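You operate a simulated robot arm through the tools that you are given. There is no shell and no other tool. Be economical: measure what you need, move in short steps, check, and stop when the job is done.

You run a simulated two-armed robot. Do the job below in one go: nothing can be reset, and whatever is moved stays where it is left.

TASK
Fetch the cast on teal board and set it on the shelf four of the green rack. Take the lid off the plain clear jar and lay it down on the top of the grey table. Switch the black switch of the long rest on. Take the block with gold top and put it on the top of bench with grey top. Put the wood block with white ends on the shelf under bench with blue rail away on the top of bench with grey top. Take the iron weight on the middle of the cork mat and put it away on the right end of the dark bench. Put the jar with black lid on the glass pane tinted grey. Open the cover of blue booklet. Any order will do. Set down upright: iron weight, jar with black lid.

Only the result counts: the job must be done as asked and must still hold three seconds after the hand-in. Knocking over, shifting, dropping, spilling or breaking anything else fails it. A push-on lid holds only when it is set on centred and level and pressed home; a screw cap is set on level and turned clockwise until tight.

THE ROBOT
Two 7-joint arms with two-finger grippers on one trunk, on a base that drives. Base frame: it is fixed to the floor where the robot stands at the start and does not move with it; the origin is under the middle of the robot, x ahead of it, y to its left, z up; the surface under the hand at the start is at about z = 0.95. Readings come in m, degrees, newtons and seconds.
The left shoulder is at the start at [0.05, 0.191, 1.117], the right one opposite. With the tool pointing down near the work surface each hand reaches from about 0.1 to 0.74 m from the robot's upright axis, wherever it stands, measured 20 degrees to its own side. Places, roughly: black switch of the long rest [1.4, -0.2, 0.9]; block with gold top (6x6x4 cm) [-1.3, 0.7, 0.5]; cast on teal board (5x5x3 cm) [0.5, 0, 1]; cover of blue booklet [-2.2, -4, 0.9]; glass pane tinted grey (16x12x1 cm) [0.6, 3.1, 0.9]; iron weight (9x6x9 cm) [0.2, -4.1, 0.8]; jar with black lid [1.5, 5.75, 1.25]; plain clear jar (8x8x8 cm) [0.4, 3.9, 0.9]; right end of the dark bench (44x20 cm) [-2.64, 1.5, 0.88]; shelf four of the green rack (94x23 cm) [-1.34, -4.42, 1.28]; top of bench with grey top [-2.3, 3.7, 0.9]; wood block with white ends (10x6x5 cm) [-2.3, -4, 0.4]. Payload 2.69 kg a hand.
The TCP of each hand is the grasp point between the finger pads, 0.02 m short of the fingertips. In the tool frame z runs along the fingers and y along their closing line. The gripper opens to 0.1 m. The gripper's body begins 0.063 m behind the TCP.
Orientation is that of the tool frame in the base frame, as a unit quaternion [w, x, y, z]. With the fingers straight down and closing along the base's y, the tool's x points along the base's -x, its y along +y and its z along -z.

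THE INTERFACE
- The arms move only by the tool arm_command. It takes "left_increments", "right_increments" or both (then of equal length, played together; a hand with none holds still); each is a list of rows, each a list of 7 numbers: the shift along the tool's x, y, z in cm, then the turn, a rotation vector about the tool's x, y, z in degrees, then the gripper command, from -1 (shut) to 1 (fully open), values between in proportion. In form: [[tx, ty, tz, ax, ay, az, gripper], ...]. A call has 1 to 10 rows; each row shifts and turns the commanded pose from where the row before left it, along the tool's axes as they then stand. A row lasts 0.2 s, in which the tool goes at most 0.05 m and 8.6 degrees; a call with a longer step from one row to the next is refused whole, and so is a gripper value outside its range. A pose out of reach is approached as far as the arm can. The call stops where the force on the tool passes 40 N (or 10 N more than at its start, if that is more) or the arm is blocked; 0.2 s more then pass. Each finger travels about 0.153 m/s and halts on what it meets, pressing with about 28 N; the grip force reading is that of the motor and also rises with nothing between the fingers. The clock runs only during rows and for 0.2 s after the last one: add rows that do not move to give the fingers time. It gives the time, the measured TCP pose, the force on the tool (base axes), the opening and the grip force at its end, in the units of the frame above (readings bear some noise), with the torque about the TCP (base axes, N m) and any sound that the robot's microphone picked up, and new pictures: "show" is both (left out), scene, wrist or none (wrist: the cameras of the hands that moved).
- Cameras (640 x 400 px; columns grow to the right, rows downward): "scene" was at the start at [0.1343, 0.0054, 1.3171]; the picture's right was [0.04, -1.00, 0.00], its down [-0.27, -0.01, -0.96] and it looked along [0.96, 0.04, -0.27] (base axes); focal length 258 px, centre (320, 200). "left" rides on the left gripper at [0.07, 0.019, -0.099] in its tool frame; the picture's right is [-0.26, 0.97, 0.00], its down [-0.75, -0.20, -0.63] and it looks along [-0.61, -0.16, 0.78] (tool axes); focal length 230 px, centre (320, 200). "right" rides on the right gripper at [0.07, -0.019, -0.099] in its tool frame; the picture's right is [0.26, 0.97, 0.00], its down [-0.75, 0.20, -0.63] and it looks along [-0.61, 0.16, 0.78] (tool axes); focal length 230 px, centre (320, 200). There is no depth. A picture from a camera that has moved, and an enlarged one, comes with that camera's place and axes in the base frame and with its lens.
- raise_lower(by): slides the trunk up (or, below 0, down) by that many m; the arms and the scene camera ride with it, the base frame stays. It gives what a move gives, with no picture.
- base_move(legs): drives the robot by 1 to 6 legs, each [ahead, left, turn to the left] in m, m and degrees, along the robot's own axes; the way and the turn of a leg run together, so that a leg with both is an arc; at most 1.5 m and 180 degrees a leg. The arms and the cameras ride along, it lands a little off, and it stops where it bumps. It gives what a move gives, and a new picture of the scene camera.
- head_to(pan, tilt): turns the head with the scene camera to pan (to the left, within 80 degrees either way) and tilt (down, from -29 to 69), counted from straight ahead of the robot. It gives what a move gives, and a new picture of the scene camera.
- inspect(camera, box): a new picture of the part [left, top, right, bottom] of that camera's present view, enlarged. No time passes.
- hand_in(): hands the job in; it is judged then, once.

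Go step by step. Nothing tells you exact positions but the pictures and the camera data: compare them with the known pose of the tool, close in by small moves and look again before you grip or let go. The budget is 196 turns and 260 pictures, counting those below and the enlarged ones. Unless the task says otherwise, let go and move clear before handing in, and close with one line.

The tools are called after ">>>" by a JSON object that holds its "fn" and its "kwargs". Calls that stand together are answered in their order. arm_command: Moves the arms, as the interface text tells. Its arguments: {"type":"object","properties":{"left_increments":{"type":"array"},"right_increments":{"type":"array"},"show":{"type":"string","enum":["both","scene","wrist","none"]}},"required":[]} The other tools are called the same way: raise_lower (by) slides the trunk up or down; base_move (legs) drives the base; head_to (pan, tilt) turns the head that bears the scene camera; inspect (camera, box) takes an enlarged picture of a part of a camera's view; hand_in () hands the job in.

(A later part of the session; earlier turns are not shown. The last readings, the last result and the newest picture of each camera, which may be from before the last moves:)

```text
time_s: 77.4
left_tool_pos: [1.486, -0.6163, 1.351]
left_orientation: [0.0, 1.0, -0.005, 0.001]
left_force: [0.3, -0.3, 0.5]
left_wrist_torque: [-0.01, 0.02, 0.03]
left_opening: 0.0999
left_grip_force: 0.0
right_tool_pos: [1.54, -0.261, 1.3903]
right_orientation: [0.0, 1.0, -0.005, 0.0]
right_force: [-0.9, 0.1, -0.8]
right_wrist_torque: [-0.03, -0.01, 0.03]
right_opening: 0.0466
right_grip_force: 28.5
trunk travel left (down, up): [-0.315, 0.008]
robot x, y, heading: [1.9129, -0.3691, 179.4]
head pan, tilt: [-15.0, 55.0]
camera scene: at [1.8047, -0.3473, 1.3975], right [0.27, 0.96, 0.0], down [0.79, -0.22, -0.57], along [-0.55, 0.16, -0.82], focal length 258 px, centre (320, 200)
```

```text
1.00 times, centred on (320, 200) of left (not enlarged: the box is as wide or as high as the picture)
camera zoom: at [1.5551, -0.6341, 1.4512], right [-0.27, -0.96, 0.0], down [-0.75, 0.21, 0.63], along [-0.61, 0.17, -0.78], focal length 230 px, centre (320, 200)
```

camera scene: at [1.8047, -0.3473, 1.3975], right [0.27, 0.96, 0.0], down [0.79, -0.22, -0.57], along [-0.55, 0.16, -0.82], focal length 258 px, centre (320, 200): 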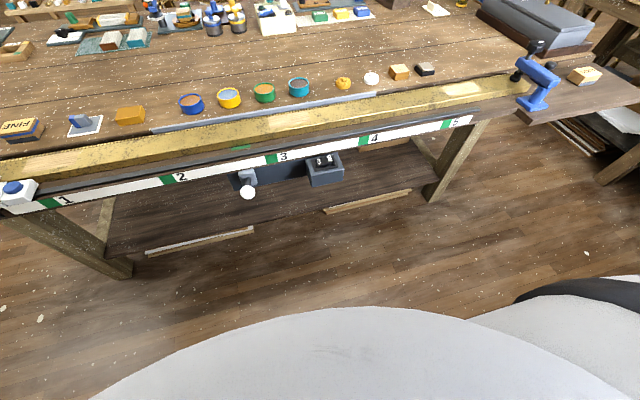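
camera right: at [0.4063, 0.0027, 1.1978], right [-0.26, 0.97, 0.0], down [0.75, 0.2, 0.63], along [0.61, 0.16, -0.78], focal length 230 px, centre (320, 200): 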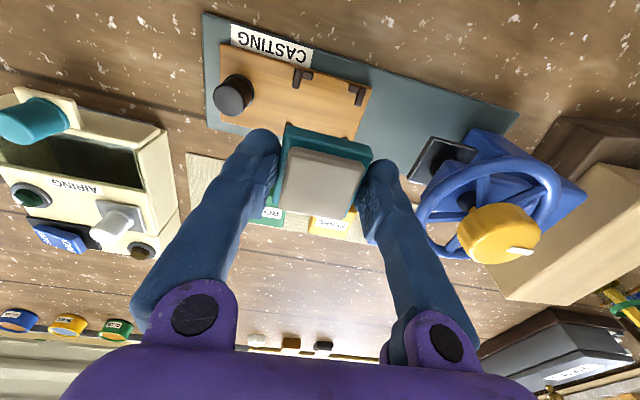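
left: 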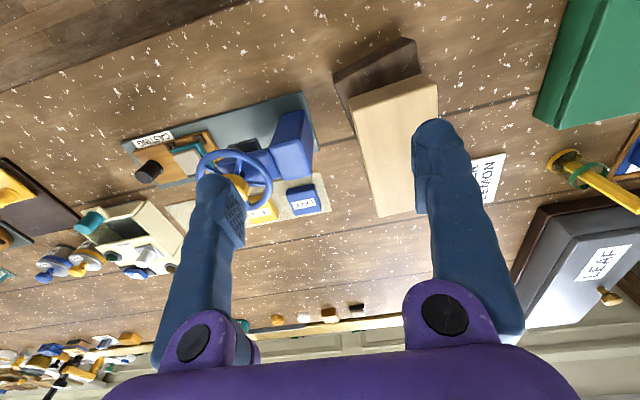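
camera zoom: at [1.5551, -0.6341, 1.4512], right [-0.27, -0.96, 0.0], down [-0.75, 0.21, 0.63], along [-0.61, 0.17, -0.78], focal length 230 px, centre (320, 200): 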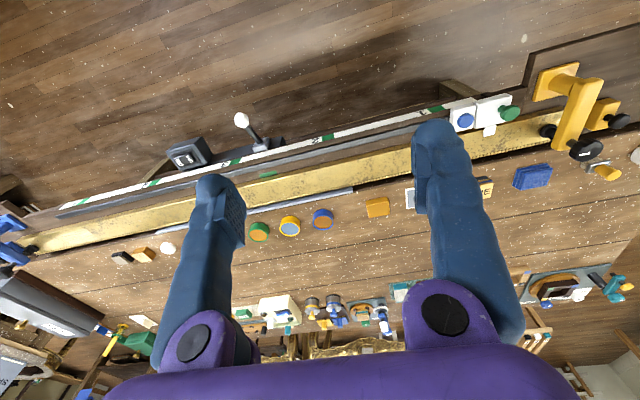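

The switch is a rocker (OFF / ON), with the ON end towards +y, at roughly (1.36, -0.2, 0.9). I'll strafe so it's in front of the free left hand, and look with the wrist camera.

>>> {"fn": "base_move", "kwargs": {"legs": [[0, -0.37, 0.5]]}}

>>> {"fn": "arm_command", "kwargs": {"left_increments": [[0, 0, 4, 0, 0, 0, -1], [0, 0, 4, 0, 0, 0, -1], [0, 0, 4, 0, 0, 0, -1], [0, 0, 4, 0, 0, 0, -1]], "show": "wrist"}}

>>> {"fn": "inspect", "kwargs": {"camera": "left", "box": [200, 0, 520, 200]}}

```text
time_s: 81.2
left_tool_pos: [1.4903, -0.2541, 1.3509]
left_orientation: [0.0, 1.0, 0.0, 0.001]
left_force: [0.5, -1.0, -0.3]
left_wrist_torque: [0.01, 0.0, 0.0]
left_opening: 0.1003
left_grip_force: 0.0
right_tool_pos: [1.5406, 0.1017, 1.3892]
right_orientation: [0.001, 1.0, 0.0, 0.0]
right_force: [-0.4, 0.4, -1.7]
right_wrist_torque: [-0.01, 0.02, 0.0]
right_opening: 0.0469
right_grip_force: 27.7
trunk travel left (down, up): [-0.315, 0.008]
robot x, y, heading: [1.9149, -0.0044, 180.1]
head pan, tilt: [-15.0, 55.0]
camera scene: at [1.8073, 0.0174, 1.3974], right [0.26, 0.97, 0.0], down [0.79, -0.21, -0.57], along [-0.55, 0.15, -0.82], focal length 258 px, centre (320, 200)
```

scene: 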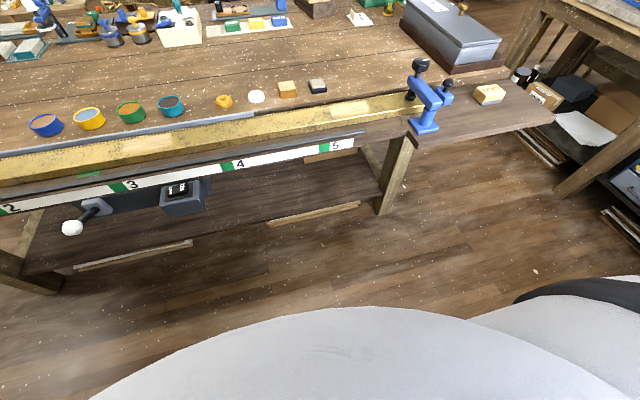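

```text
time_s: 82.2
left_tool_pos: [1.488, -0.2521, 1.1931]
left_orientation: [0.0, 1.0, 0.0, 0.0]
left_force: [-0.6, -0.3, 0.6]
left_wrist_torque: [0.03, 0.0, 0.0]
left_opening: 0.0001
left_grip_force: 27.9
right_tool_pos: [1.5413, 0.0993, 1.3893]
right_orientation: [0.0, 1.0, -0.001, 0.0]
right_force: [-1.3, -0.1, -0.3]
right_wrist_torque: [0.01, 0.01, 0.03]
right_opening: 0.0466
right_grip_force: 28.0
trunk travel left (down, up): [-0.315, 0.008]
robot x, y, heading: [1.9122, -0.0064, 179.5]
head pan, tilt: [-15.0, 55.0]
camera left: at [1.5583, -0.2704, 1.2935], right [-0.26, -0.97, 0.0], down [-0.75, 0.2, 0.63], along [-0.61, 0.16, -0.78], focal length 230 px, centre (320, 200)
```

left: 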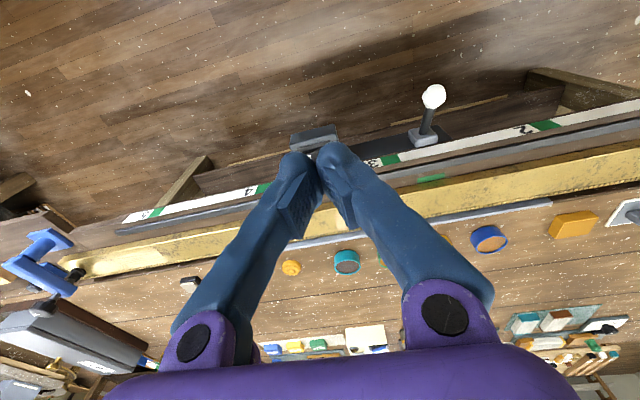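

```text
2.00 times, centred on (360, 100) of left
camera zoom: at [1.5583, -0.2704, 1.2935], right [-0.26, -0.97, 0.0], down [-0.75, 0.2, 0.63], along [-0.61, 0.16, -0.78], focal length 460 px, centre (240, 400)
```

zoom: 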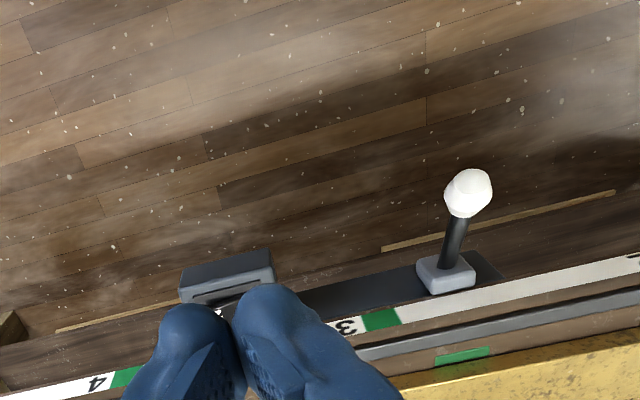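

>>> {"fn": "inspect", "kwargs": {"camera": "scene", "box": [120, 150, 240, 225]}}

```text
5.33 times, centred on (180, 188) of scene
camera zoom: at [1.8069, 0.0168, 1.3975], right [0.26, 0.97, 0.0], down [0.79, -0.21, -0.57], along [-0.55, 0.15, -0.82], focal length 1378 px, centre (1067, 267)
```

zoom: 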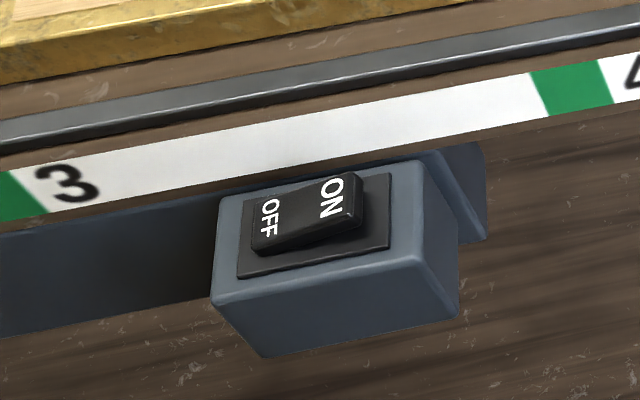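

The ON half is at about (1.371, -0.199, 0.92). I'll bring the closed left fingers above it.

>>> {"fn": "arm_command", "kwargs": {"left_increments": [[-3.0, -1.33, 2, 0, 0, 0, -1], [-3.0, -1.33, 2, 0, 0, 0, -1], [-3.0, -1.33, 2, 0, 0, 0, -1], [-2.2, -1.33, 4, 0, 0, 0, -1], [0, 0, 4.5, 0, 0, 0, -1], [0, 0, 4.5, 0, 0, 0, -1]], "show": "wrist"}}

>>> {"fn": "inspect", "kwargs": {"camera": "left", "box": [220, 60, 420, 185]}}

>>> {"fn": "inspect", "kwargs": {"camera": "scene", "box": [100, 125, 260, 225]}}

```text
time_s: 83.6
left_tool_pos: [1.3788, -0.2009, 1.0001]
left_orientation: [0.0, 1.0, 0.0, 0.001]
left_force: [-0.7, 0.0, -0.2]
left_wrist_torque: [-0.03, -0.03, 0.0]
left_opening: 0.0001
left_grip_force: 27.8
right_tool_pos: [1.5403, 0.1014, 1.39]
right_orientation: [0.0, 1.0, -0.002, 0.0]
right_force: [0.1, -0.4, -0.9]
right_wrist_torque: [0.01, 0.01, 0.01]
right_opening: 0.0469
right_grip_force: 28.2
trunk travel left (down, up): [-0.315, 0.008]
robot x, y, heading: [1.9149, -0.004, 180.0]
head pan, tilt: [-15.0, 55.0]
camera left: at [1.4488, -0.2183, 1.101], right [-0.26, -0.97, 0.0], down [-0.75, 0.2, 0.63], along [-0.61, 0.16, -0.78], focal length 230 px, centre (320, 200)
```

left: 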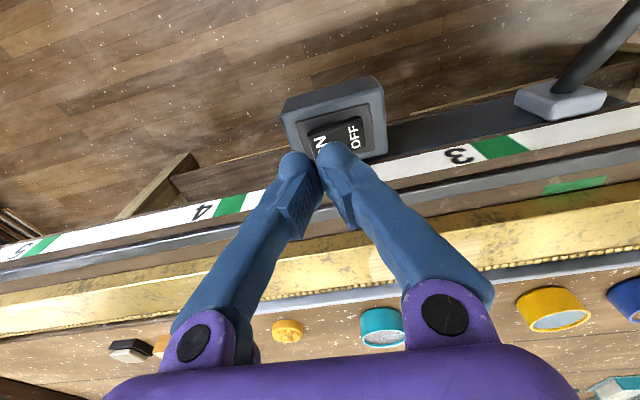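

```text
3.20 times, centred on (320, 122) of left
camera zoom: at [1.4488, -0.2183, 1.101], right [-0.26, -0.97, 0.0], down [-0.75, 0.2, 0.63], along [-0.61, 0.16, -0.78], focal length 736 px, centre (320, 448)
```

zoom: 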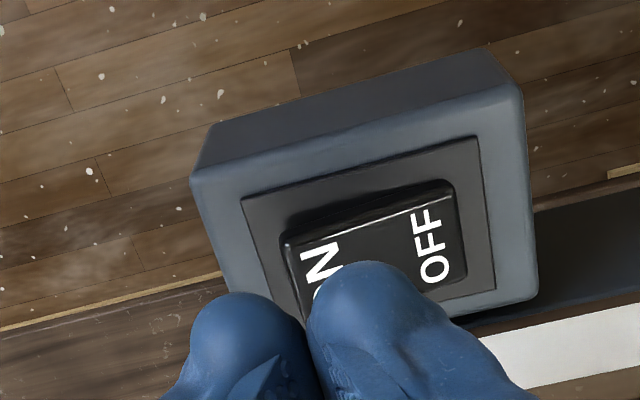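

```text
4.00 times, centred on (180, 175) of scene
camera zoom: at [1.8068, 0.0172, 1.3975], right [0.26, 0.97, 0.0], down [0.79, -0.21, -0.57], along [-0.55, 0.15, -0.82], focal length 1034 px, centre (880, 300)
```

zoom: 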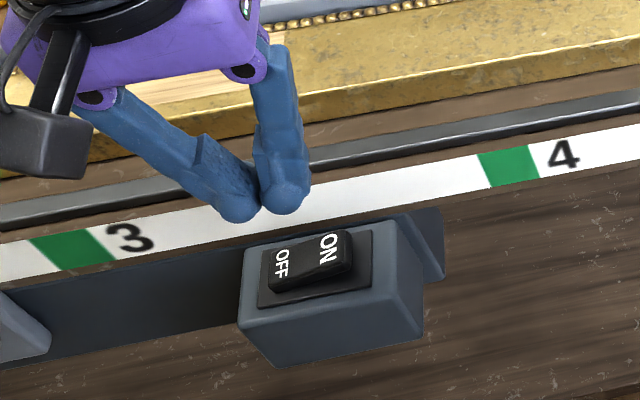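

I'll nudge outward onto the ON end and press down gently.

>>> {"fn": "arm_command", "kwargs": {"left_increments": [[-0.8, -0.8, 0, 0, 0, 0, -1], [0, 0, 3, 0, 0, 0, -1], [0, 0, 2, 0, 0, 0, -1], [0, 0, 0.7, 0, 0, 0, -1], [0, 0, 0.7, 0, 0, 0, -1], [0, 0, 0.7, 0, 0, 0, -1]], "show": "wrist"}}

>>> {"fn": "inspect", "kwargs": {"camera": "scene", "box": [100, 125, 260, 225]}}

```text
time_s: 85.0
left_tool_pos: [1.3715, -0.1919, 0.9315]
left_orientation: [0.0, 1.0, 0.0, 0.0]
left_force: [-0.2, 1.1, 4.0]
left_wrist_torque: [0.01, -0.04, -0.01]
left_opening: 0.0
left_grip_force: 27.8
right_tool_pos: [1.542, 0.1006, 1.3906]
right_orientation: [0.001, 1.0, -0.001, -0.001]
right_force: [0.0, -0.8, 0.0]
right_wrist_torque: [0.01, 0.02, -0.02]
right_opening: 0.0465
right_grip_force: 27.2
trunk travel left (down, up): [-0.315, 0.008]
robot x, y, heading: [1.9162, -0.0044, 179.8]
head pan, tilt: [-15.0, 55.0]
camera left: at [1.4417, -0.2097, 1.031], right [-0.26, -0.97, 0.0], down [-0.75, 0.2, 0.63], along [-0.61, 0.16, -0.78], focal length 230 px, centre (320, 200)
```

left: 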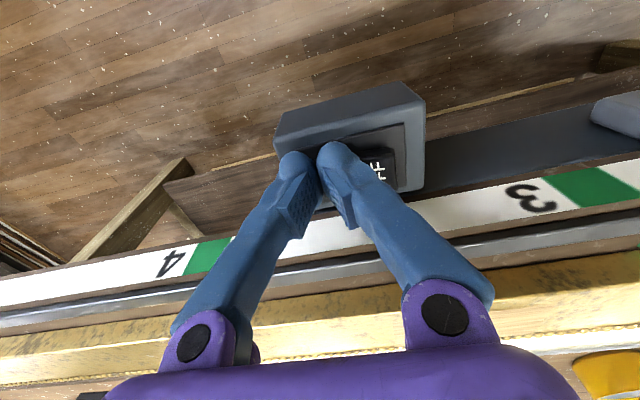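

```text
4.00 times, centred on (180, 175) of scene
camera zoom: at [1.808, 0.0176, 1.3976], right [0.26, 0.96, 0.0], down [0.79, -0.21, -0.57], along [-0.55, 0.15, -0.82], focal length 1034 px, centre (880, 300)
```

zoom: 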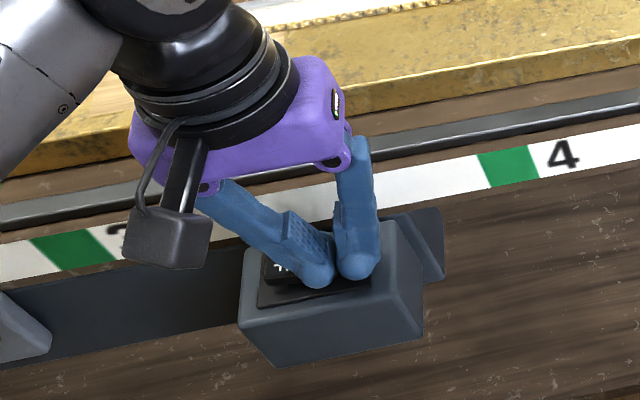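

Contact at 4 N. I'll press a bit further, then lift and look.

>>> {"fn": "arm_command", "kwargs": {"left_increments": [[0, 0, 0.6, 0, 0, 0, -1], [0, 0, 0.6, 0, 0, 0, -1], [0, 0, -1, 0, 0, 0, -1], [0, 0, -4.5, 0, 0, 0, -1], [0, 0, -4.5, 0, 0, 0, -1], [2, 0, -4.5, 0, 0, 0, -1]], "show": "none"}}

>>> {"fn": "inspect", "kwargs": {"camera": "scene", "box": [120, 150, 240, 225]}}

```text
time_s: 85.5
left_tool_pos: [1.3677, -0.1919, 0.9305]
left_orientation: [-0.004, 1.0, -0.001, -0.006]
left_force: [8.0, 1.9, 19.5]
left_wrist_torque: [-0.12, -0.32, 0.07]
left_opening: 0.0001
left_grip_force: 27.8
right_tool_pos: [1.5428, 0.1, 1.3892]
right_orientation: [0.0, 1.0, 0.0, -0.001]
right_force: [0.1, 0.0, -0.7]
right_wrist_torque: [0.03, -0.04, 0.03]
right_opening: 0.0468
right_grip_force: 28.1
trunk travel left (down, up): [-0.315, 0.008]
robot x, y, heading: [1.9166, -0.0034, 179.9]
head pan, tilt: [-15.0, 55.0]
stopped in row 2 (left hand): the force on the tool passed its limit at 46 N (the readings are from after the stop); the commanded pose is now the measured one
```

```text
5.33 times, centred on (180, 188) of scene
camera zoom: at [1.8087, 0.0177, 1.3976], right [0.26, 0.97, 0.0], down [0.79, -0.21, -0.57], along [-0.55, 0.15, -0.82], focal length 1378 px, centre (1067, 267)
```

zoom: 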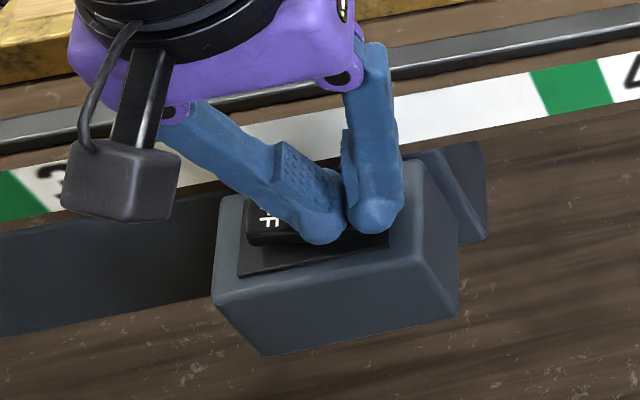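

>>> {"fn": "arm_command", "kwargs": {"left_increments": [[0, 0, -1, 0, 0, 0, -1], [0, 0, -4.5, 0, 0, 0, -1], [0, 0, -4.5, 0, 0, 0, -1], [2, 0, -4.5, 0, 0, 0, -1]], "show": "none"}}

>>> {"fn": "inspect", "kwargs": {"camera": "scene", "box": [120, 150, 240, 225]}}

```text
time_s: 86.5
left_tool_pos: [1.3928, -0.1918, 1.0738]
left_orientation: [-0.002, 1.0, 0.0, -0.004]
left_force: [1.4, 0.5, 0.1]
left_wrist_torque: [0.0, 0.0, 0.01]
left_opening: 0.0
left_grip_force: 28.7
right_tool_pos: [1.5426, 0.0994, 1.3898]
right_orientation: [0.0, 1.0, 0.0, -0.001]
right_force: [1.5, -0.2, -0.2]
right_wrist_torque: [-0.04, 0.03, -0.02]
right_opening: 0.0465
right_grip_force: 27.9
trunk travel left (down, up): [-0.315, 0.008]
robot x, y, heading: [1.9153, -0.0023, 179.8]
head pan, tilt: [-15.0, 55.0]
```

```text
5.33 times, centred on (180, 188) of scene
camera zoom: at [1.8088, 0.0171, 1.3975], right [0.26, 0.97, 0.0], down [0.79, -0.21, -0.57], along [-0.55, 0.15, -0.82], focal length 1378 px, centre (1067, 267)
```

zoom: 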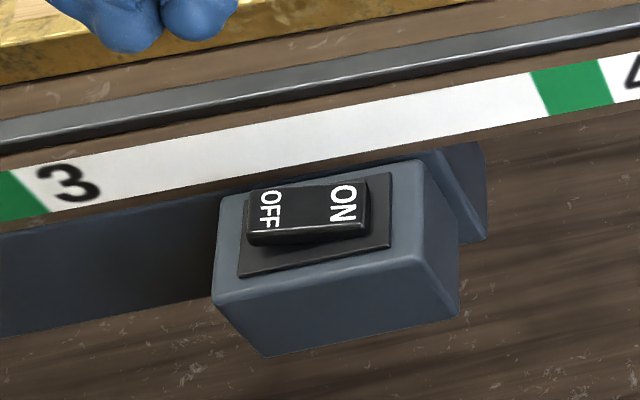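

The rocker has flipped: ON is pressed down. I'll raise the left hand and drive back out of the aisle.

>>> {"fn": "arm_command", "kwargs": {"left_increments": [[2, 0, -4.5, 0, 0, 0, -1], [2, 1, -4.4, 0, 0, 0, -1], [2, 1, -4.4, 0, 0, 0, -1], [2, 1, -4.4, 0, 0, 0, -1], [1.5, 1, -4.4, 0, 0, 0, -1], [0, 1, -4.4, 0, 0, 0, -1]], "show": "none"}}

>>> {"fn": "base_move", "kwargs": {"legs": [[0, 1.0, 0], [0, 0.71, 0]]}}

>>> {"fn": "base_move", "kwargs": {"legs": [[1.5, 0, 0], [0.7, 0, 0]]}}

```text
time_s: 87.9
left_tool_pos: [1.4875, -0.2436, 1.3357]
left_orientation: [-0.003, 1.0, 0.0, -0.005]
left_force: [1.1, 0.4, 0.4]
left_wrist_torque: [-0.05, 0.0, 0.0]
left_opening: 0.0
left_grip_force: 28.2
right_tool_pos: [1.5419, 0.1002, 1.39]
right_orientation: [0.001, 1.0, -0.001, -0.001]
right_force: [0.6, -0.6, 0.5]
right_wrist_torque: [-0.02, 0.01, -0.02]
right_opening: 0.0465
right_grip_force: 27.9
trunk travel left (down, up): [-0.315, 0.008]
robot x, y, heading: [1.9158, -0.0043, 179.7]
head pan, tilt: [-15.0, 55.0]
```

```text
time_s: 103.5
left_tool_pos: [1.4362, -1.9604, 1.3352]
left_orientation: [-0.002, 1.0, -0.018, -0.005]
left_force: [0.3, 0.4, -0.3]
left_wrist_torque: [0.01, -0.03, -0.02]
left_opening: 0.0
left_grip_force: 27.7
right_tool_pos: [1.5047, -1.6188, 1.3893]
right_orientation: [0.001, 1.0, -0.017, 0.0]
right_force: [0.2, -0.1, -1.4]
right_wrist_torque: [-0.01, 0.03, -0.02]
right_opening: 0.0465
right_grip_force: 27.4
trunk travel left (down, up): [-0.315, 0.008]
robot x, y, heading: [1.877, -1.7338, 177.6]
head pan, tilt: [-15.0, 55.0]
camera scene: at [1.7684, -1.7101, 1.3975], right [0.29, 0.96, 0.0], down [0.78, -0.24, -0.57], along [-0.55, 0.17, -0.82], focal length 258 px, centre (320, 200)
```

scene: 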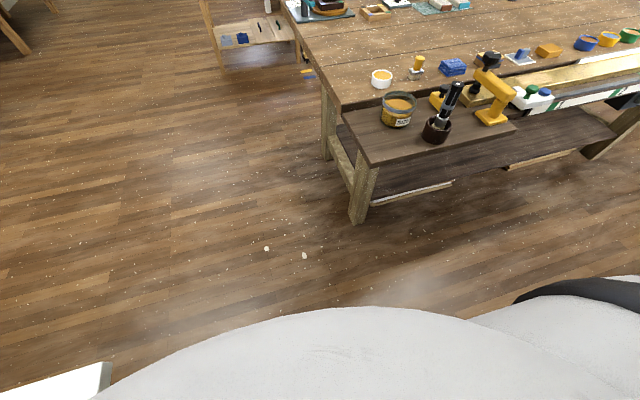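

```text
time_s: 114.3
left_tool_pos: [-0.766, -1.896, 1.3357]
left_orientation: [-0.001, 1.0, -0.013, -0.005]
left_force: [1.4, -1.0, -0.2]
left_wrist_torque: [0.01, 0.03, -0.01]
left_opening: 0.0
left_grip_force: 28.3
right_tool_pos: [-0.6994, -1.5535, 1.3905]
right_orientation: [0.001, 1.0, -0.014, 0.0]
right_force: [-1.0, -0.1, -0.5]
right_wrist_torque: [-0.02, -0.05, -0.01]
right_opening: 0.0469
right_grip_force: 28.0
trunk travel left (down, up): [-0.315, 0.008]
robot x, y, heading: [-0.3309, -1.6681, 178.4]
head pan, tilt: [-15.0, 55.0]
camera scene: at [-0.4351, -1.6428, 1.3975], right [0.29, 0.96, 0.0], down [0.78, -0.24, -0.57], along [-0.55, 0.17, -0.82], focal length 258 px, centre (320, 200)
```

scene: 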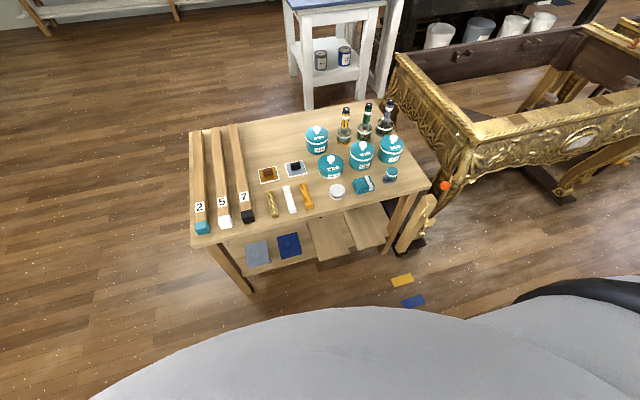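

Now turn to face the green rack (-y side) and drive towards it.

>>> {"fn": "base_move", "kwargs": {"legs": [[0, 0.0, 91.6], [1.4, 0, 0], [0, -1.0, 0]]}}

>>> {"fn": "head_to", "kwargs": {"pan": 0, "tilt": 12}}

```text
time_s: 133.9
left_tool_pos: [-1.1067, -3.4831, 1.3355]
left_orientation: [0.002, 0.713, 0.701, -0.005]
left_force: [-0.4, 0.6, 0.4]
left_wrist_torque: [0.01, 0.02, 0.0]
left_opening: 0.0002
left_grip_force: 27.9
right_tool_pos: [-1.4487, -3.4236, 1.39]
right_orientation: [0.001, 0.713, 0.702, 0.0]
right_force: [0.7, 0.8, -0.5]
right_wrist_torque: [-0.01, 0.0, 0.01]
right_opening: 0.0466
right_grip_force: 27.5
trunk travel left (down, up): [-0.315, 0.008]
robot x, y, heading: [-1.3397, -3.0519, -90.8]
head pan, tilt: [-15.0, 55.0]
camera scene: at [-1.3601, -3.1575, 1.3974], right [-0.96, 0.27, 0.0], down [0.22, 0.79, -0.57], along [-0.16, -0.55, -0.82], focal length 258 px, centre (320, 200)
```

scene: 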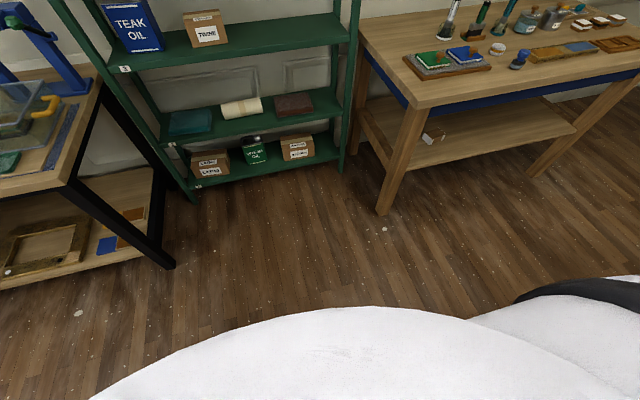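

```text
time_s: 135.0
left_tool_pos: [-1.1059, -3.4842, 1.335]
left_orientation: [0.002, 0.712, 0.702, -0.005]
left_force: [0.0, 0.3, 0.0]
left_wrist_torque: [0.0, 0.01, 0.0]
left_opening: 0.0002
left_grip_force: 27.9
right_tool_pos: [-1.4485, -3.4228, 1.3897]
right_orientation: [0.0, 0.712, 0.702, 0.001]
right_force: [-0.4, 0.7, -0.5]
right_wrist_torque: [0.01, 0.03, 0.0]
right_opening: 0.0468
right_grip_force: 28.2
trunk travel left (down, up): [-0.315, 0.008]
robot x, y, heading: [-1.3382, -3.0502, -90.6]
head pan, tilt: [0.0, 12.0]
camera scene: at [-1.3419, -3.1815, 1.4625], right [-1.0, 0.02, 0.0], down [0.0, 0.21, -0.98], along [-0.02, -0.98, -0.21], focal length 258 px, centre (320, 200)
```

scene: 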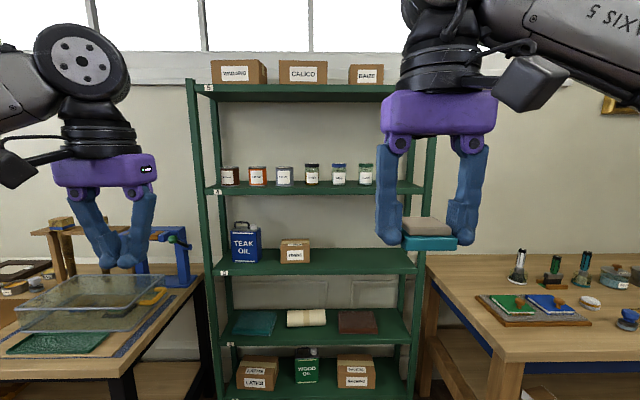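

Shelf 4 (the jar shelf at z≈1.28) has free space at its right end, x≈-1.68. I'll drive nearer and slightly right.

>>> {"fn": "base_move", "kwargs": {"legs": [[0.66, -0.12, 0.6]]}}

>>> {"fn": "head_to", "kwargs": {"pan": -20, "tilt": 8}}

```text
time_s: 138.7
left_tool_pos: [-1.2271, -4.1331, 1.3348]
left_orientation: [0.002, 0.707, 0.707, -0.005]
left_force: [-0.1, -0.7, 0.5]
left_wrist_torque: [-0.02, 0.01, 0.0]
left_opening: 0.0
left_grip_force: 28.0
right_tool_pos: [-1.5705, -4.0782, 1.3898]
right_orientation: [0.002, 0.707, 0.707, 0.0]
right_force: [0.4, -0.6, -0.1]
right_wrist_torque: [0.01, 0.02, 0.02]
right_opening: 0.0466
right_grip_force: 27.9
trunk travel left (down, up): [-0.315, 0.008]
robot x, y, heading: [-1.4691, -3.7021, -90.2]
head pan, tilt: [0.0, 12.0]
camera scene: at [-1.467, -3.835, 1.4626], right [-1.0, 0.0, 0.0], down [0.0, 0.21, -0.98], along [0.0, -0.98, -0.21], focal length 258 px, centre (320, 200)
```

scene: 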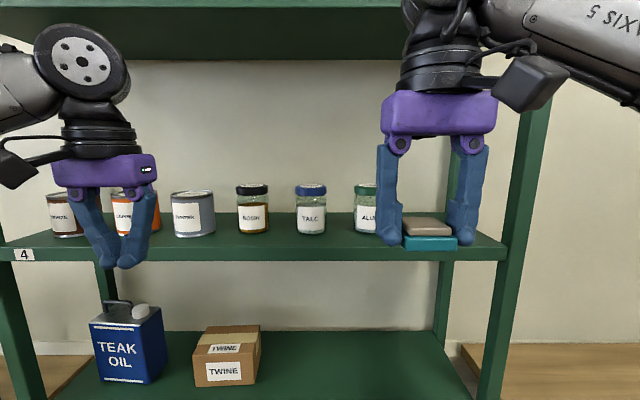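

```text
time_s: 139.6
left_tool_pos: [-1.2273, -4.1339, 1.336]
left_orientation: [0.002, 0.707, 0.707, -0.004]
left_force: [-0.7, 0.1, -0.1]
left_wrist_torque: [-0.01, 0.02, -0.02]
left_opening: 0.0
left_grip_force: 28.1
right_tool_pos: [-1.5703, -4.0781, 1.3896]
right_orientation: [0.002, 0.707, 0.707, 0.001]
right_force: [0.3, 0.0, -0.2]
right_wrist_torque: [0.0, 0.01, -0.02]
right_opening: 0.0467
right_grip_force: 28.3
trunk travel left (down, up): [-0.315, 0.008]
robot x, y, heading: [-1.4678, -3.7022, -89.9]
head pan, tilt: [-20.0, 8.0]
camera scene: at [-1.4986, -3.8286, 1.4691], right [-0.94, 0.34, 0.0], down [0.05, 0.13, -0.99], along [-0.34, -0.93, -0.14], focal length 258 px, centre (320, 200)
```

scene: 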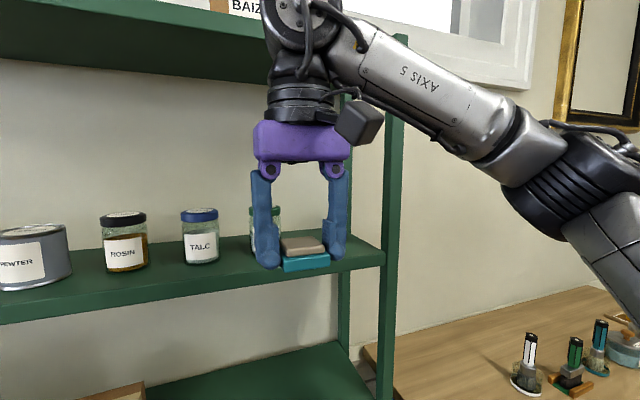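

The right end (x≈-1.67) is free between the ALUM jar and the upright. I'll lower to z≈1.345, shift right, and move in partially.

>>> {"fn": "arm_command", "kwargs": {"right_increments": [[-2, -3.3, 1.5, 0, 0, 0, -1], [-2, -3.3, 1.5, 0, 0, 0, -1], [-2, -3.4, 1.5, 0, 0, 0, -1], [-4, 0, 0, 0, 0, 0, -1], [-4, 0, 0, 0, 0, 0, -1], [-3, 0, 0, 0, 0, 0, -1]], "show": "both"}}

```text
time_s: 140.9
left_tool_pos: [-1.2267, -4.1349, 1.336]
left_orientation: [0.001, 0.708, 0.706, -0.006]
left_force: [0.9, -1.0, -0.2]
left_wrist_torque: [0.01, 0.0, -0.02]
left_opening: 0.0
left_grip_force: 28.0
right_tool_pos: [-1.6696, -4.2492, 1.3445]
right_orientation: [0.0, 0.706, 0.708, 0.0]
right_force: [0.3, 0.0, -0.2]
right_wrist_torque: [-0.01, 0.01, 0.01]
right_opening: 0.0466
right_grip_force: 28.5
trunk travel left (down, up): [-0.315, 0.008]
robot x, y, heading: [-1.4659, -3.7036, -90.0]
head pan, tilt: [-20.0, 8.0]
camera scene: at [-1.4983, -3.8294, 1.469], right [-0.94, 0.34, 0.0], down [0.05, 0.13, -0.99], along [-0.34, -0.93, -0.14], focal length 258 px, centre (320, 200)
camera right: at [-1.6883, -4.1785, 1.4432], right [0.97, 0.26, 0.0], down [0.2, -0.75, 0.63], along [0.16, -0.61, -0.78], focal length 230 px, centre (320, 200)
```

scene: 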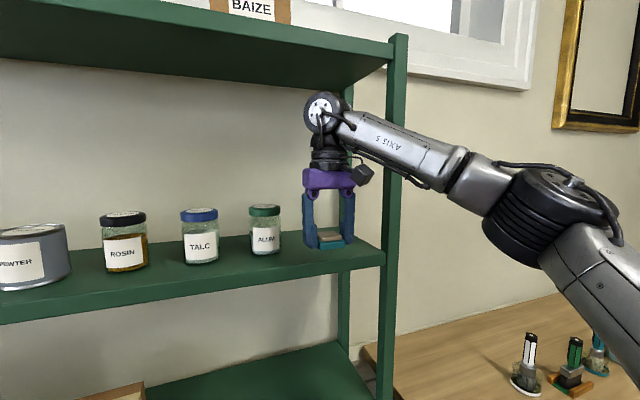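
right: 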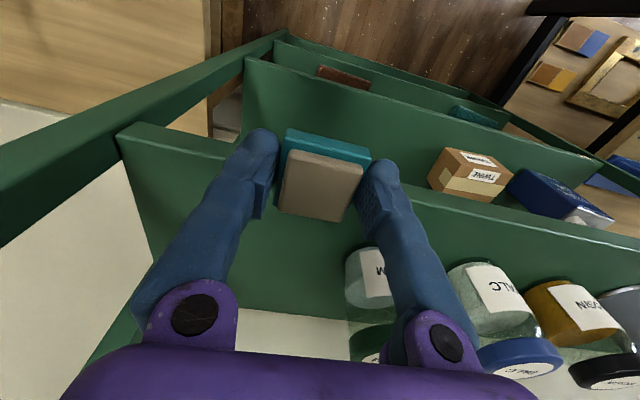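

Clearances look fine. Moving in another 11 cm, then lowering.

>>> {"fn": "arm_command", "kwargs": {"right_increments": [[-3.7, -0.5, 0, 0, 0, 0, -1], [-3.7, 0, 0, 0, 0, 0, -1], [-3.6, 0, 0, 0, 0, 0, -1], [0, 0, 1.5, 0, 0, 0, -1]], "show": "both"}}

>>> {"fn": "inspect", "kwargs": {"camera": "scene", "box": [240, 160, 400, 280]}}

```text
time_s: 141.9
left_tool_pos: [-1.228, -4.1334, 1.336]
left_orientation: [0.002, 0.708, 0.706, -0.004]
left_force: [-0.2, 0.1, -0.9]
left_wrist_torque: [0.0, -0.04, -0.01]
left_opening: 0.0002
left_grip_force: 27.9
right_tool_pos: [-1.677, -4.3398, 1.3121]
right_orientation: [0.001, 0.707, 0.707, 0.001]
right_force: [0.4, 0.6, -0.7]
right_wrist_torque: [0.02, -0.02, -0.01]
right_opening: 0.0466
right_grip_force: 28.1
right hand out of reach, approached as far as the arm can: row 3
trunk travel left (down, up): [-0.315, 0.008]
robot x, y, heading: [-1.4719, -3.7058, -90.1]
head pan, tilt: [-20.0, 8.0]
camera scene: at [-1.4998, -3.829, 1.469], right [-0.94, 0.34, 0.0], down [0.05, 0.13, -0.99], along [-0.34, -0.93, -0.14], focal length 258 px, centre (320, 200)
camera right: at [-1.6952, -4.2696, 1.4105], right [0.97, 0.26, 0.0], down [0.2, -0.75, 0.63], along [0.16, -0.61, -0.78], focal length 230 px, centre (320, 200)
```

scene: 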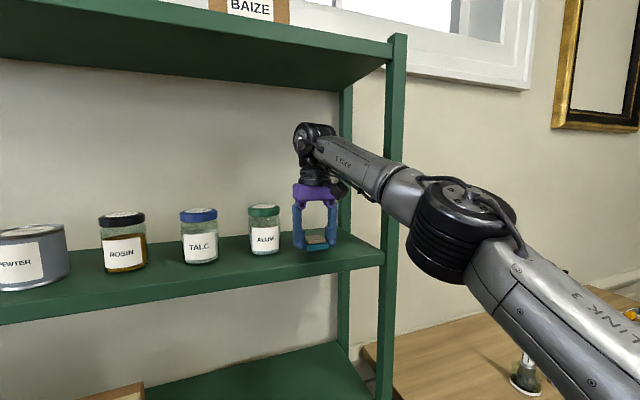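
right: 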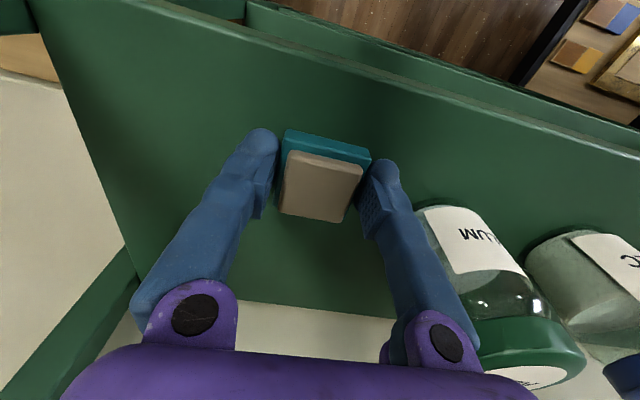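

```text
3.33 times, centred on (320, 220) of scene
camera zoom: at [-1.4998, -3.829, 1.469], right [-0.94, 0.34, 0.0], down [0.05, 0.13, -0.99], along [-0.34, -0.93, -0.14], focal length 861 px, centre (320, 133)
```

zoom: 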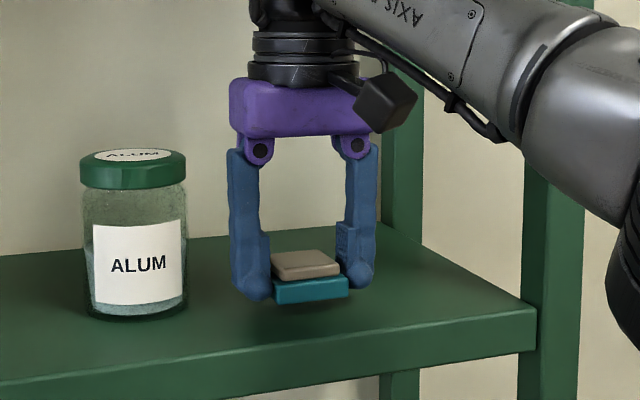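

It hangs just above the shelf. I'll lower until contact.

>>> {"fn": "arm_command", "kwargs": {"right_increments": [[0, 0, 0.5, 0, 0, 0, -1], [0, 0, 0.4, 0, 0, 0, -1], [0, 0, 0.4, 0, 0, 0, -1]], "show": "none"}}

>>> {"fn": "inspect", "kwargs": {"camera": "scene", "box": [240, 160, 400, 280]}}

```text
time_s: 142.8
left_tool_pos: [-1.2258, -4.1336, 1.3363]
left_orientation: [0.002, 0.707, 0.707, -0.004]
left_force: [-0.2, 0.4, -0.3]
left_wrist_torque: [0.04, 0.0, -0.03]
left_opening: 0.0003
left_grip_force: 28.1
right_tool_pos: [-1.6747, -4.3373, 1.3016]
right_orientation: [0.003, 0.707, 0.707, -0.001]
right_force: [-1.2, -3.0, 11.7]
right_wrist_torque: [-0.16, 0.16, -0.01]
right_opening: 0.0465
right_grip_force: 28.1
trunk travel left (down, up): [-0.315, 0.008]
robot x, y, heading: [-1.4692, -3.7007, -90.1]
head pan, tilt: [-20.0, 8.0]
```

```text
3.33 times, centred on (320, 220) of scene
camera zoom: at [-1.4984, -3.828, 1.4694], right [-0.94, 0.34, 0.0], down [0.05, 0.13, -0.99], along [-0.34, -0.93, -0.14], focal length 861 px, centre (320, 133)
```

zoom: 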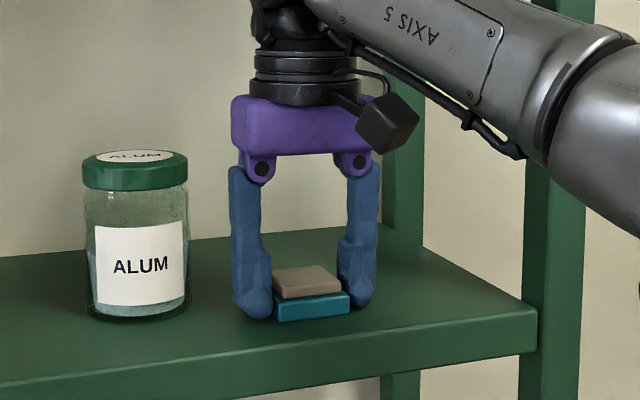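

Contact at 12 N: the cast rests on the shelf. I'll open slightly and lift, then withdraw.

>>> {"fn": "arm_command", "kwargs": {"right_increments": [[0, 0, -0.1, 0, 0, 0, 0.4], [0, 0, 0, 0, 0, 0, 0.4], [0, 0, -2.5, 0, 0, 0, 0.4], [0, 0, -3.5, 0, 0, 0, 0.4], [4, 0, 0, 0, 0, 0, 0.4], [4, 0, 0, 0, 0, 0, 0.4], [4, 0, 0, 0, 0, 0, 0.4], [4, 0, 0, 0, 0, 0, 0.4]], "show": "scene"}}

```text
time_s: 144.6
left_tool_pos: [-1.227, -4.132, 1.3379]
left_orientation: [0.002, 0.707, 0.707, -0.005]
left_force: [-0.1, -0.4, 1.0]
left_wrist_torque: [-0.04, 0.0, 0.02]
left_opening: 0.0002
left_grip_force: 27.9
right_tool_pos: [-1.6711, -4.168, 1.3464]
right_orientation: [0.001, 0.708, 0.706, 0.0]
right_force: [0.3, 0.9, 0.4]
right_wrist_torque: [-0.03, -0.01, 0.01]
right_opening: 0.0701
right_grip_force: 0.1
right hand out of reach, approached as far as the arm can: row 4
trunk travel left (down, up): [-0.315, 0.008]
robot x, y, heading: [-1.4698, -3.7003, -89.9]
head pan, tilt: [-20.0, 8.0]
camera scene: at [-1.4987, -3.8276, 1.4692], right [-0.94, 0.34, 0.0], down [0.05, 0.13, -0.99], along [-0.34, -0.93, -0.14], focal length 258 px, centre (320, 200)
```

scene: 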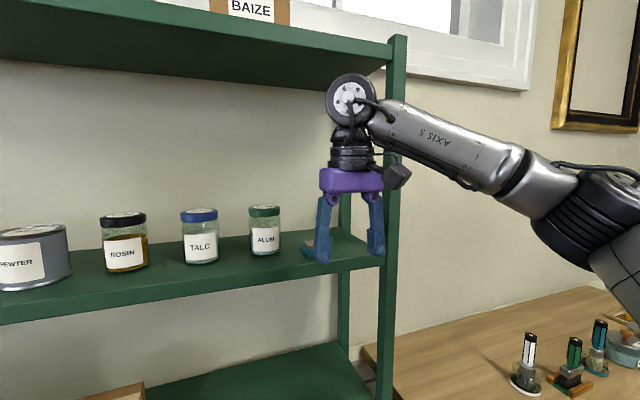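

The cast seems set. I'll retract and back off, then face the bench with the blue rail.

>>> {"fn": "arm_command", "kwargs": {"right_increments": [[4, 2, -1.5, 0, 0, 0, 0.4], [4, 2, -1.5, 0, 0, 0, 0.4], [4, 2, -1.5, 0, 0, 0, 0.4]], "show": "none"}}

>>> {"fn": "inspect", "kwargs": {"camera": "scene", "box": [160, 160, 400, 280]}}

>>> {"fn": "base_move", "kwargs": {"legs": [[-0.45, 0, 0], [0, -0.75, 0]]}}

>>> {"fn": "head_to", "kwargs": {"pan": 0, "tilt": 40}}

```text
time_s: 145.3
left_tool_pos: [-1.2257, -4.1316, 1.3359]
left_orientation: [0.002, 0.707, 0.707, -0.005]
left_force: [-0.1, 0.6, 0.4]
left_wrist_torque: [0.0, 0.0, 0.01]
left_opening: 0.0
left_grip_force: 27.7
right_tool_pos: [-1.6103, -4.0489, 1.3934]
right_orientation: [0.001, 0.707, 0.707, 0.0]
right_force: [0.6, 0.4, 0.4]
right_wrist_torque: [-0.01, -0.03, 0.0]
right_opening: 0.0698
right_grip_force: 0.0
trunk travel left (down, up): [-0.315, 0.008]
robot x, y, heading: [-1.467, -3.7008, -90.2]
head pan, tilt: [-20.0, 8.0]
```

```text
2.67 times, centred on (280, 220) of scene
camera zoom: at [-1.4979, -3.8273, 1.4692], right [-0.94, 0.34, 0.0], down [0.05, 0.13, -0.99], along [-0.34, -0.93, -0.14], focal length 689 px, centre (427, 147)
```

zoom: 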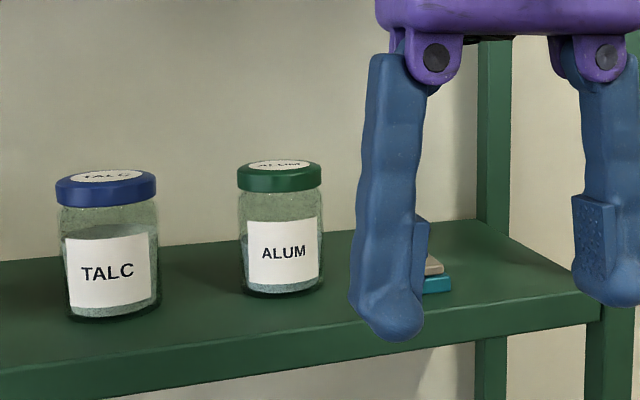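

```text
time_s: 154.7
left_tool_pos: [-1.9792, -3.6731, 1.3354]
left_orientation: [0.002, 0.711, 0.703, -0.004]
left_force: [0.7, -0.6, 0.0]
left_wrist_torque: [-0.02, -0.02, 0.02]
left_opening: 0.0
left_grip_force: 27.7
right_tool_pos: [-2.3619, -3.5867, 1.3928]
right_orientation: [0.001, 0.711, 0.704, 0.0]
right_force: [-0.3, 0.0, -1.1]
right_wrist_torque: [-0.03, 0.0, 0.01]
right_opening: 0.0699
right_grip_force: 0.1
trunk travel left (down, up): [-0.315, 0.008]
robot x, y, heading: [-2.2148, -3.2395, -90.7]
head pan, tilt: [-20.0, 8.0]
camera scene: at [-2.2472, -3.3659, 1.4691], right [-0.94, 0.35, 0.0], down [0.05, 0.13, -0.99], along [-0.35, -0.93, -0.14], focal length 258 px, centre (320, 200)
```

scene: 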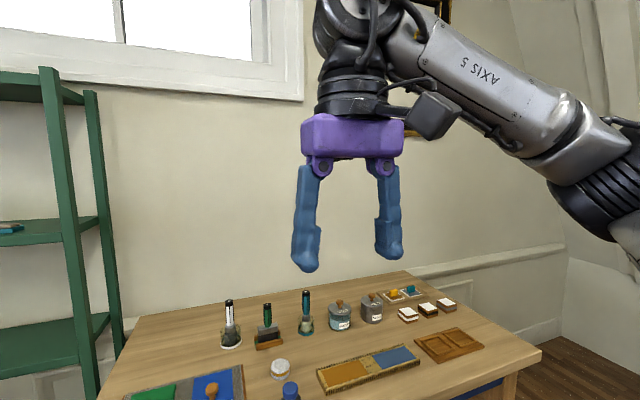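

```text
time_s: 155.7
left_tool_pos: [-1.9798, -3.6732, 1.3355]
left_orientation: [0.002, 0.711, 0.704, -0.004]
left_force: [0.2, -0.1, 0.1]
left_wrist_torque: [0.02, 0.02, -0.01]
left_opening: 0.0
left_grip_force: 28.1
right_tool_pos: [-2.3615, -3.5866, 1.3922]
right_orientation: [0.001, 0.711, 0.703, 0.0]
right_force: [-0.3, 0.4, -0.5]
right_wrist_torque: [0.01, 0.0, 0.02]
right_opening: 0.07
right_grip_force: 0.1
trunk travel left (down, up): [-0.315, 0.008]
robot x, y, heading: [-2.2131, -3.2401, -90.8]
head pan, tilt: [0.0, 40.0]
camera scene: at [-2.2156, -3.3642, 1.4182], right [-1.0, 0.01, 0.0], down [0.01, 0.64, -0.77], along [-0.01, -0.77, -0.64], focal length 258 px, centre (320, 200)
```

scene: 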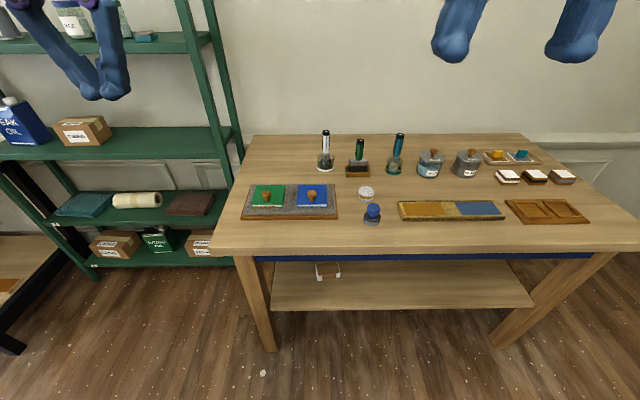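

>>> {"fn": "inspect", "kwargs": {"camera": "scene", "box": [230, 160, 350, 300]}}

>>> {"fn": "inspect", "kwargs": {"camera": "scene", "box": [340, 120, 600, 240]}}

```text
2.86 times, centred on (290, 230) of scene
camera zoom: at [-2.2156, -3.3642, 1.4182], right [-1.0, 0.01, 0.0], down [0.01, 0.64, -0.77], along [-0.01, -0.77, -0.64], focal length 738 px, centre (406, 114)
```

zoom: 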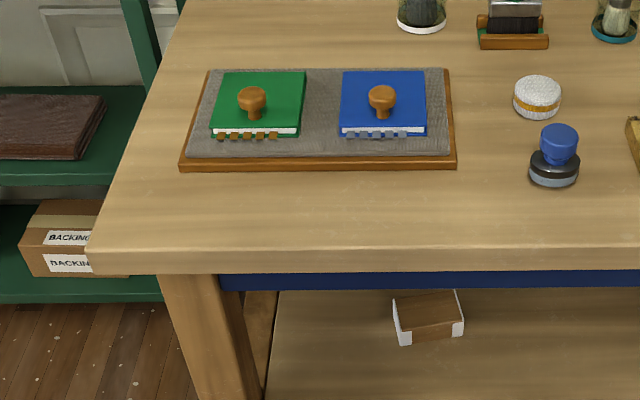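

```text
2.46 times, centred on (470, 180) of scene
camera zoom: at [-2.2156, -3.3642, 1.4182], right [-1.0, 0.01, 0.0], down [0.01, 0.64, -0.77], along [-0.01, -0.77, -0.64], focal length 636 px, centre (-49, 249)
```

zoom: 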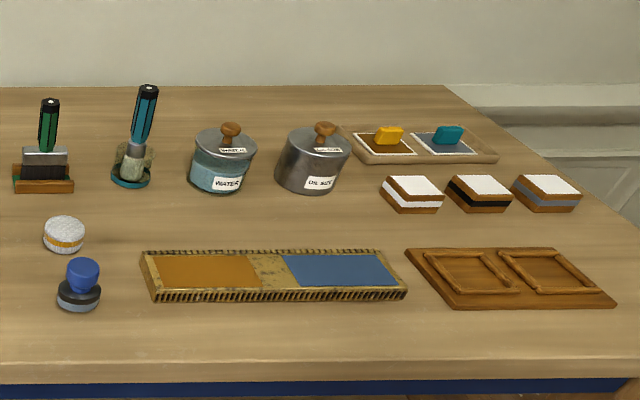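

The blue booklet lies on a mat board on the bench with a wooden knob; white-ended block is on the shelf below at about (-2.26, -4.05). I'll come nearer and look at the booklet with the left wrist camera.

>>> {"fn": "base_move", "kwargs": {"legs": [[0.24, -0.1, 0.8]]}}

>>> {"fn": "inspect", "kwargs": {"camera": "left", "box": [160, 0, 480, 200]}}

>>> {"fn": "inspect", "kwargs": {"camera": "scene", "box": [160, 160, 320, 280]}}

```text
time_s: 157.5
left_tool_pos: [-2.0743, -3.9124, 1.3354]
left_orientation: [0.001, 0.707, 0.707, -0.005]
left_force: [-0.2, -0.8, -0.2]
left_wrist_torque: [0.01, 0.02, 0.03]
left_opening: 0.0001
left_grip_force: 28.2
right_tool_pos: [-2.4592, -3.829, 1.3938]
right_orientation: [0.002, 0.707, 0.707, -0.001]
right_force: [0.9, -0.2, 0.5]
right_wrist_torque: [0.0, -0.01, 0.01]
right_opening: 0.0696
right_grip_force: 0.0
trunk travel left (down, up): [-0.315, 0.008]
robot x, y, heading: [-2.3163, -3.4809, -90.0]
head pan, tilt: [0.0, 40.0]
camera scene: at [-2.315, -3.6051, 1.4182], right [-1.0, 0.0, 0.0], down [0.0, 0.64, -0.77], along [0.0, -0.77, -0.64], focal length 258 px, centre (320, 200)
```

scene: 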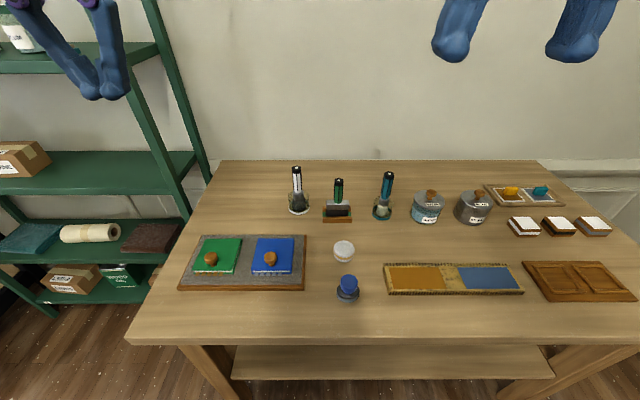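

```text
2.00 times, centred on (320, 100) of left
camera zoom: at [-2.0554, -3.8397, 1.4351], right [0.97, -0.26, 0.0], down [-0.2, -0.74, 0.64], along [-0.17, -0.62, -0.77], focal length 460 px, centre (320, 400)
```

zoom: 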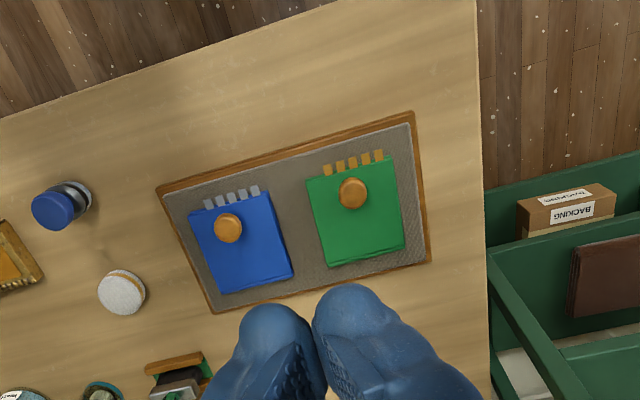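

```text
3.33 times, centred on (240, 220) of scene
camera zoom: at [-2.315, -3.6051, 1.4182], right [-1.0, 0.0, 0.0], down [0.0, 0.64, -0.77], along [0.0, -0.77, -0.64], focal length 861 px, centre (587, 133)
```

zoom: 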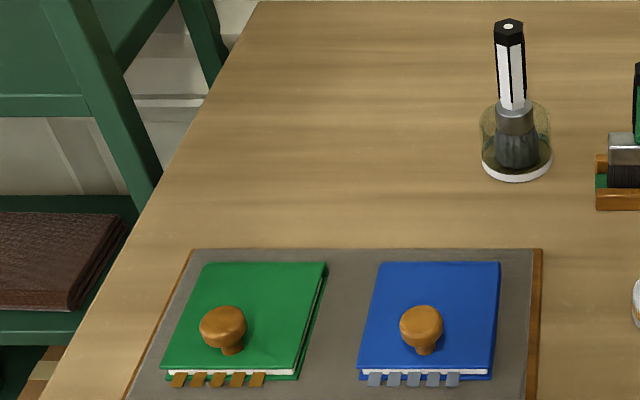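

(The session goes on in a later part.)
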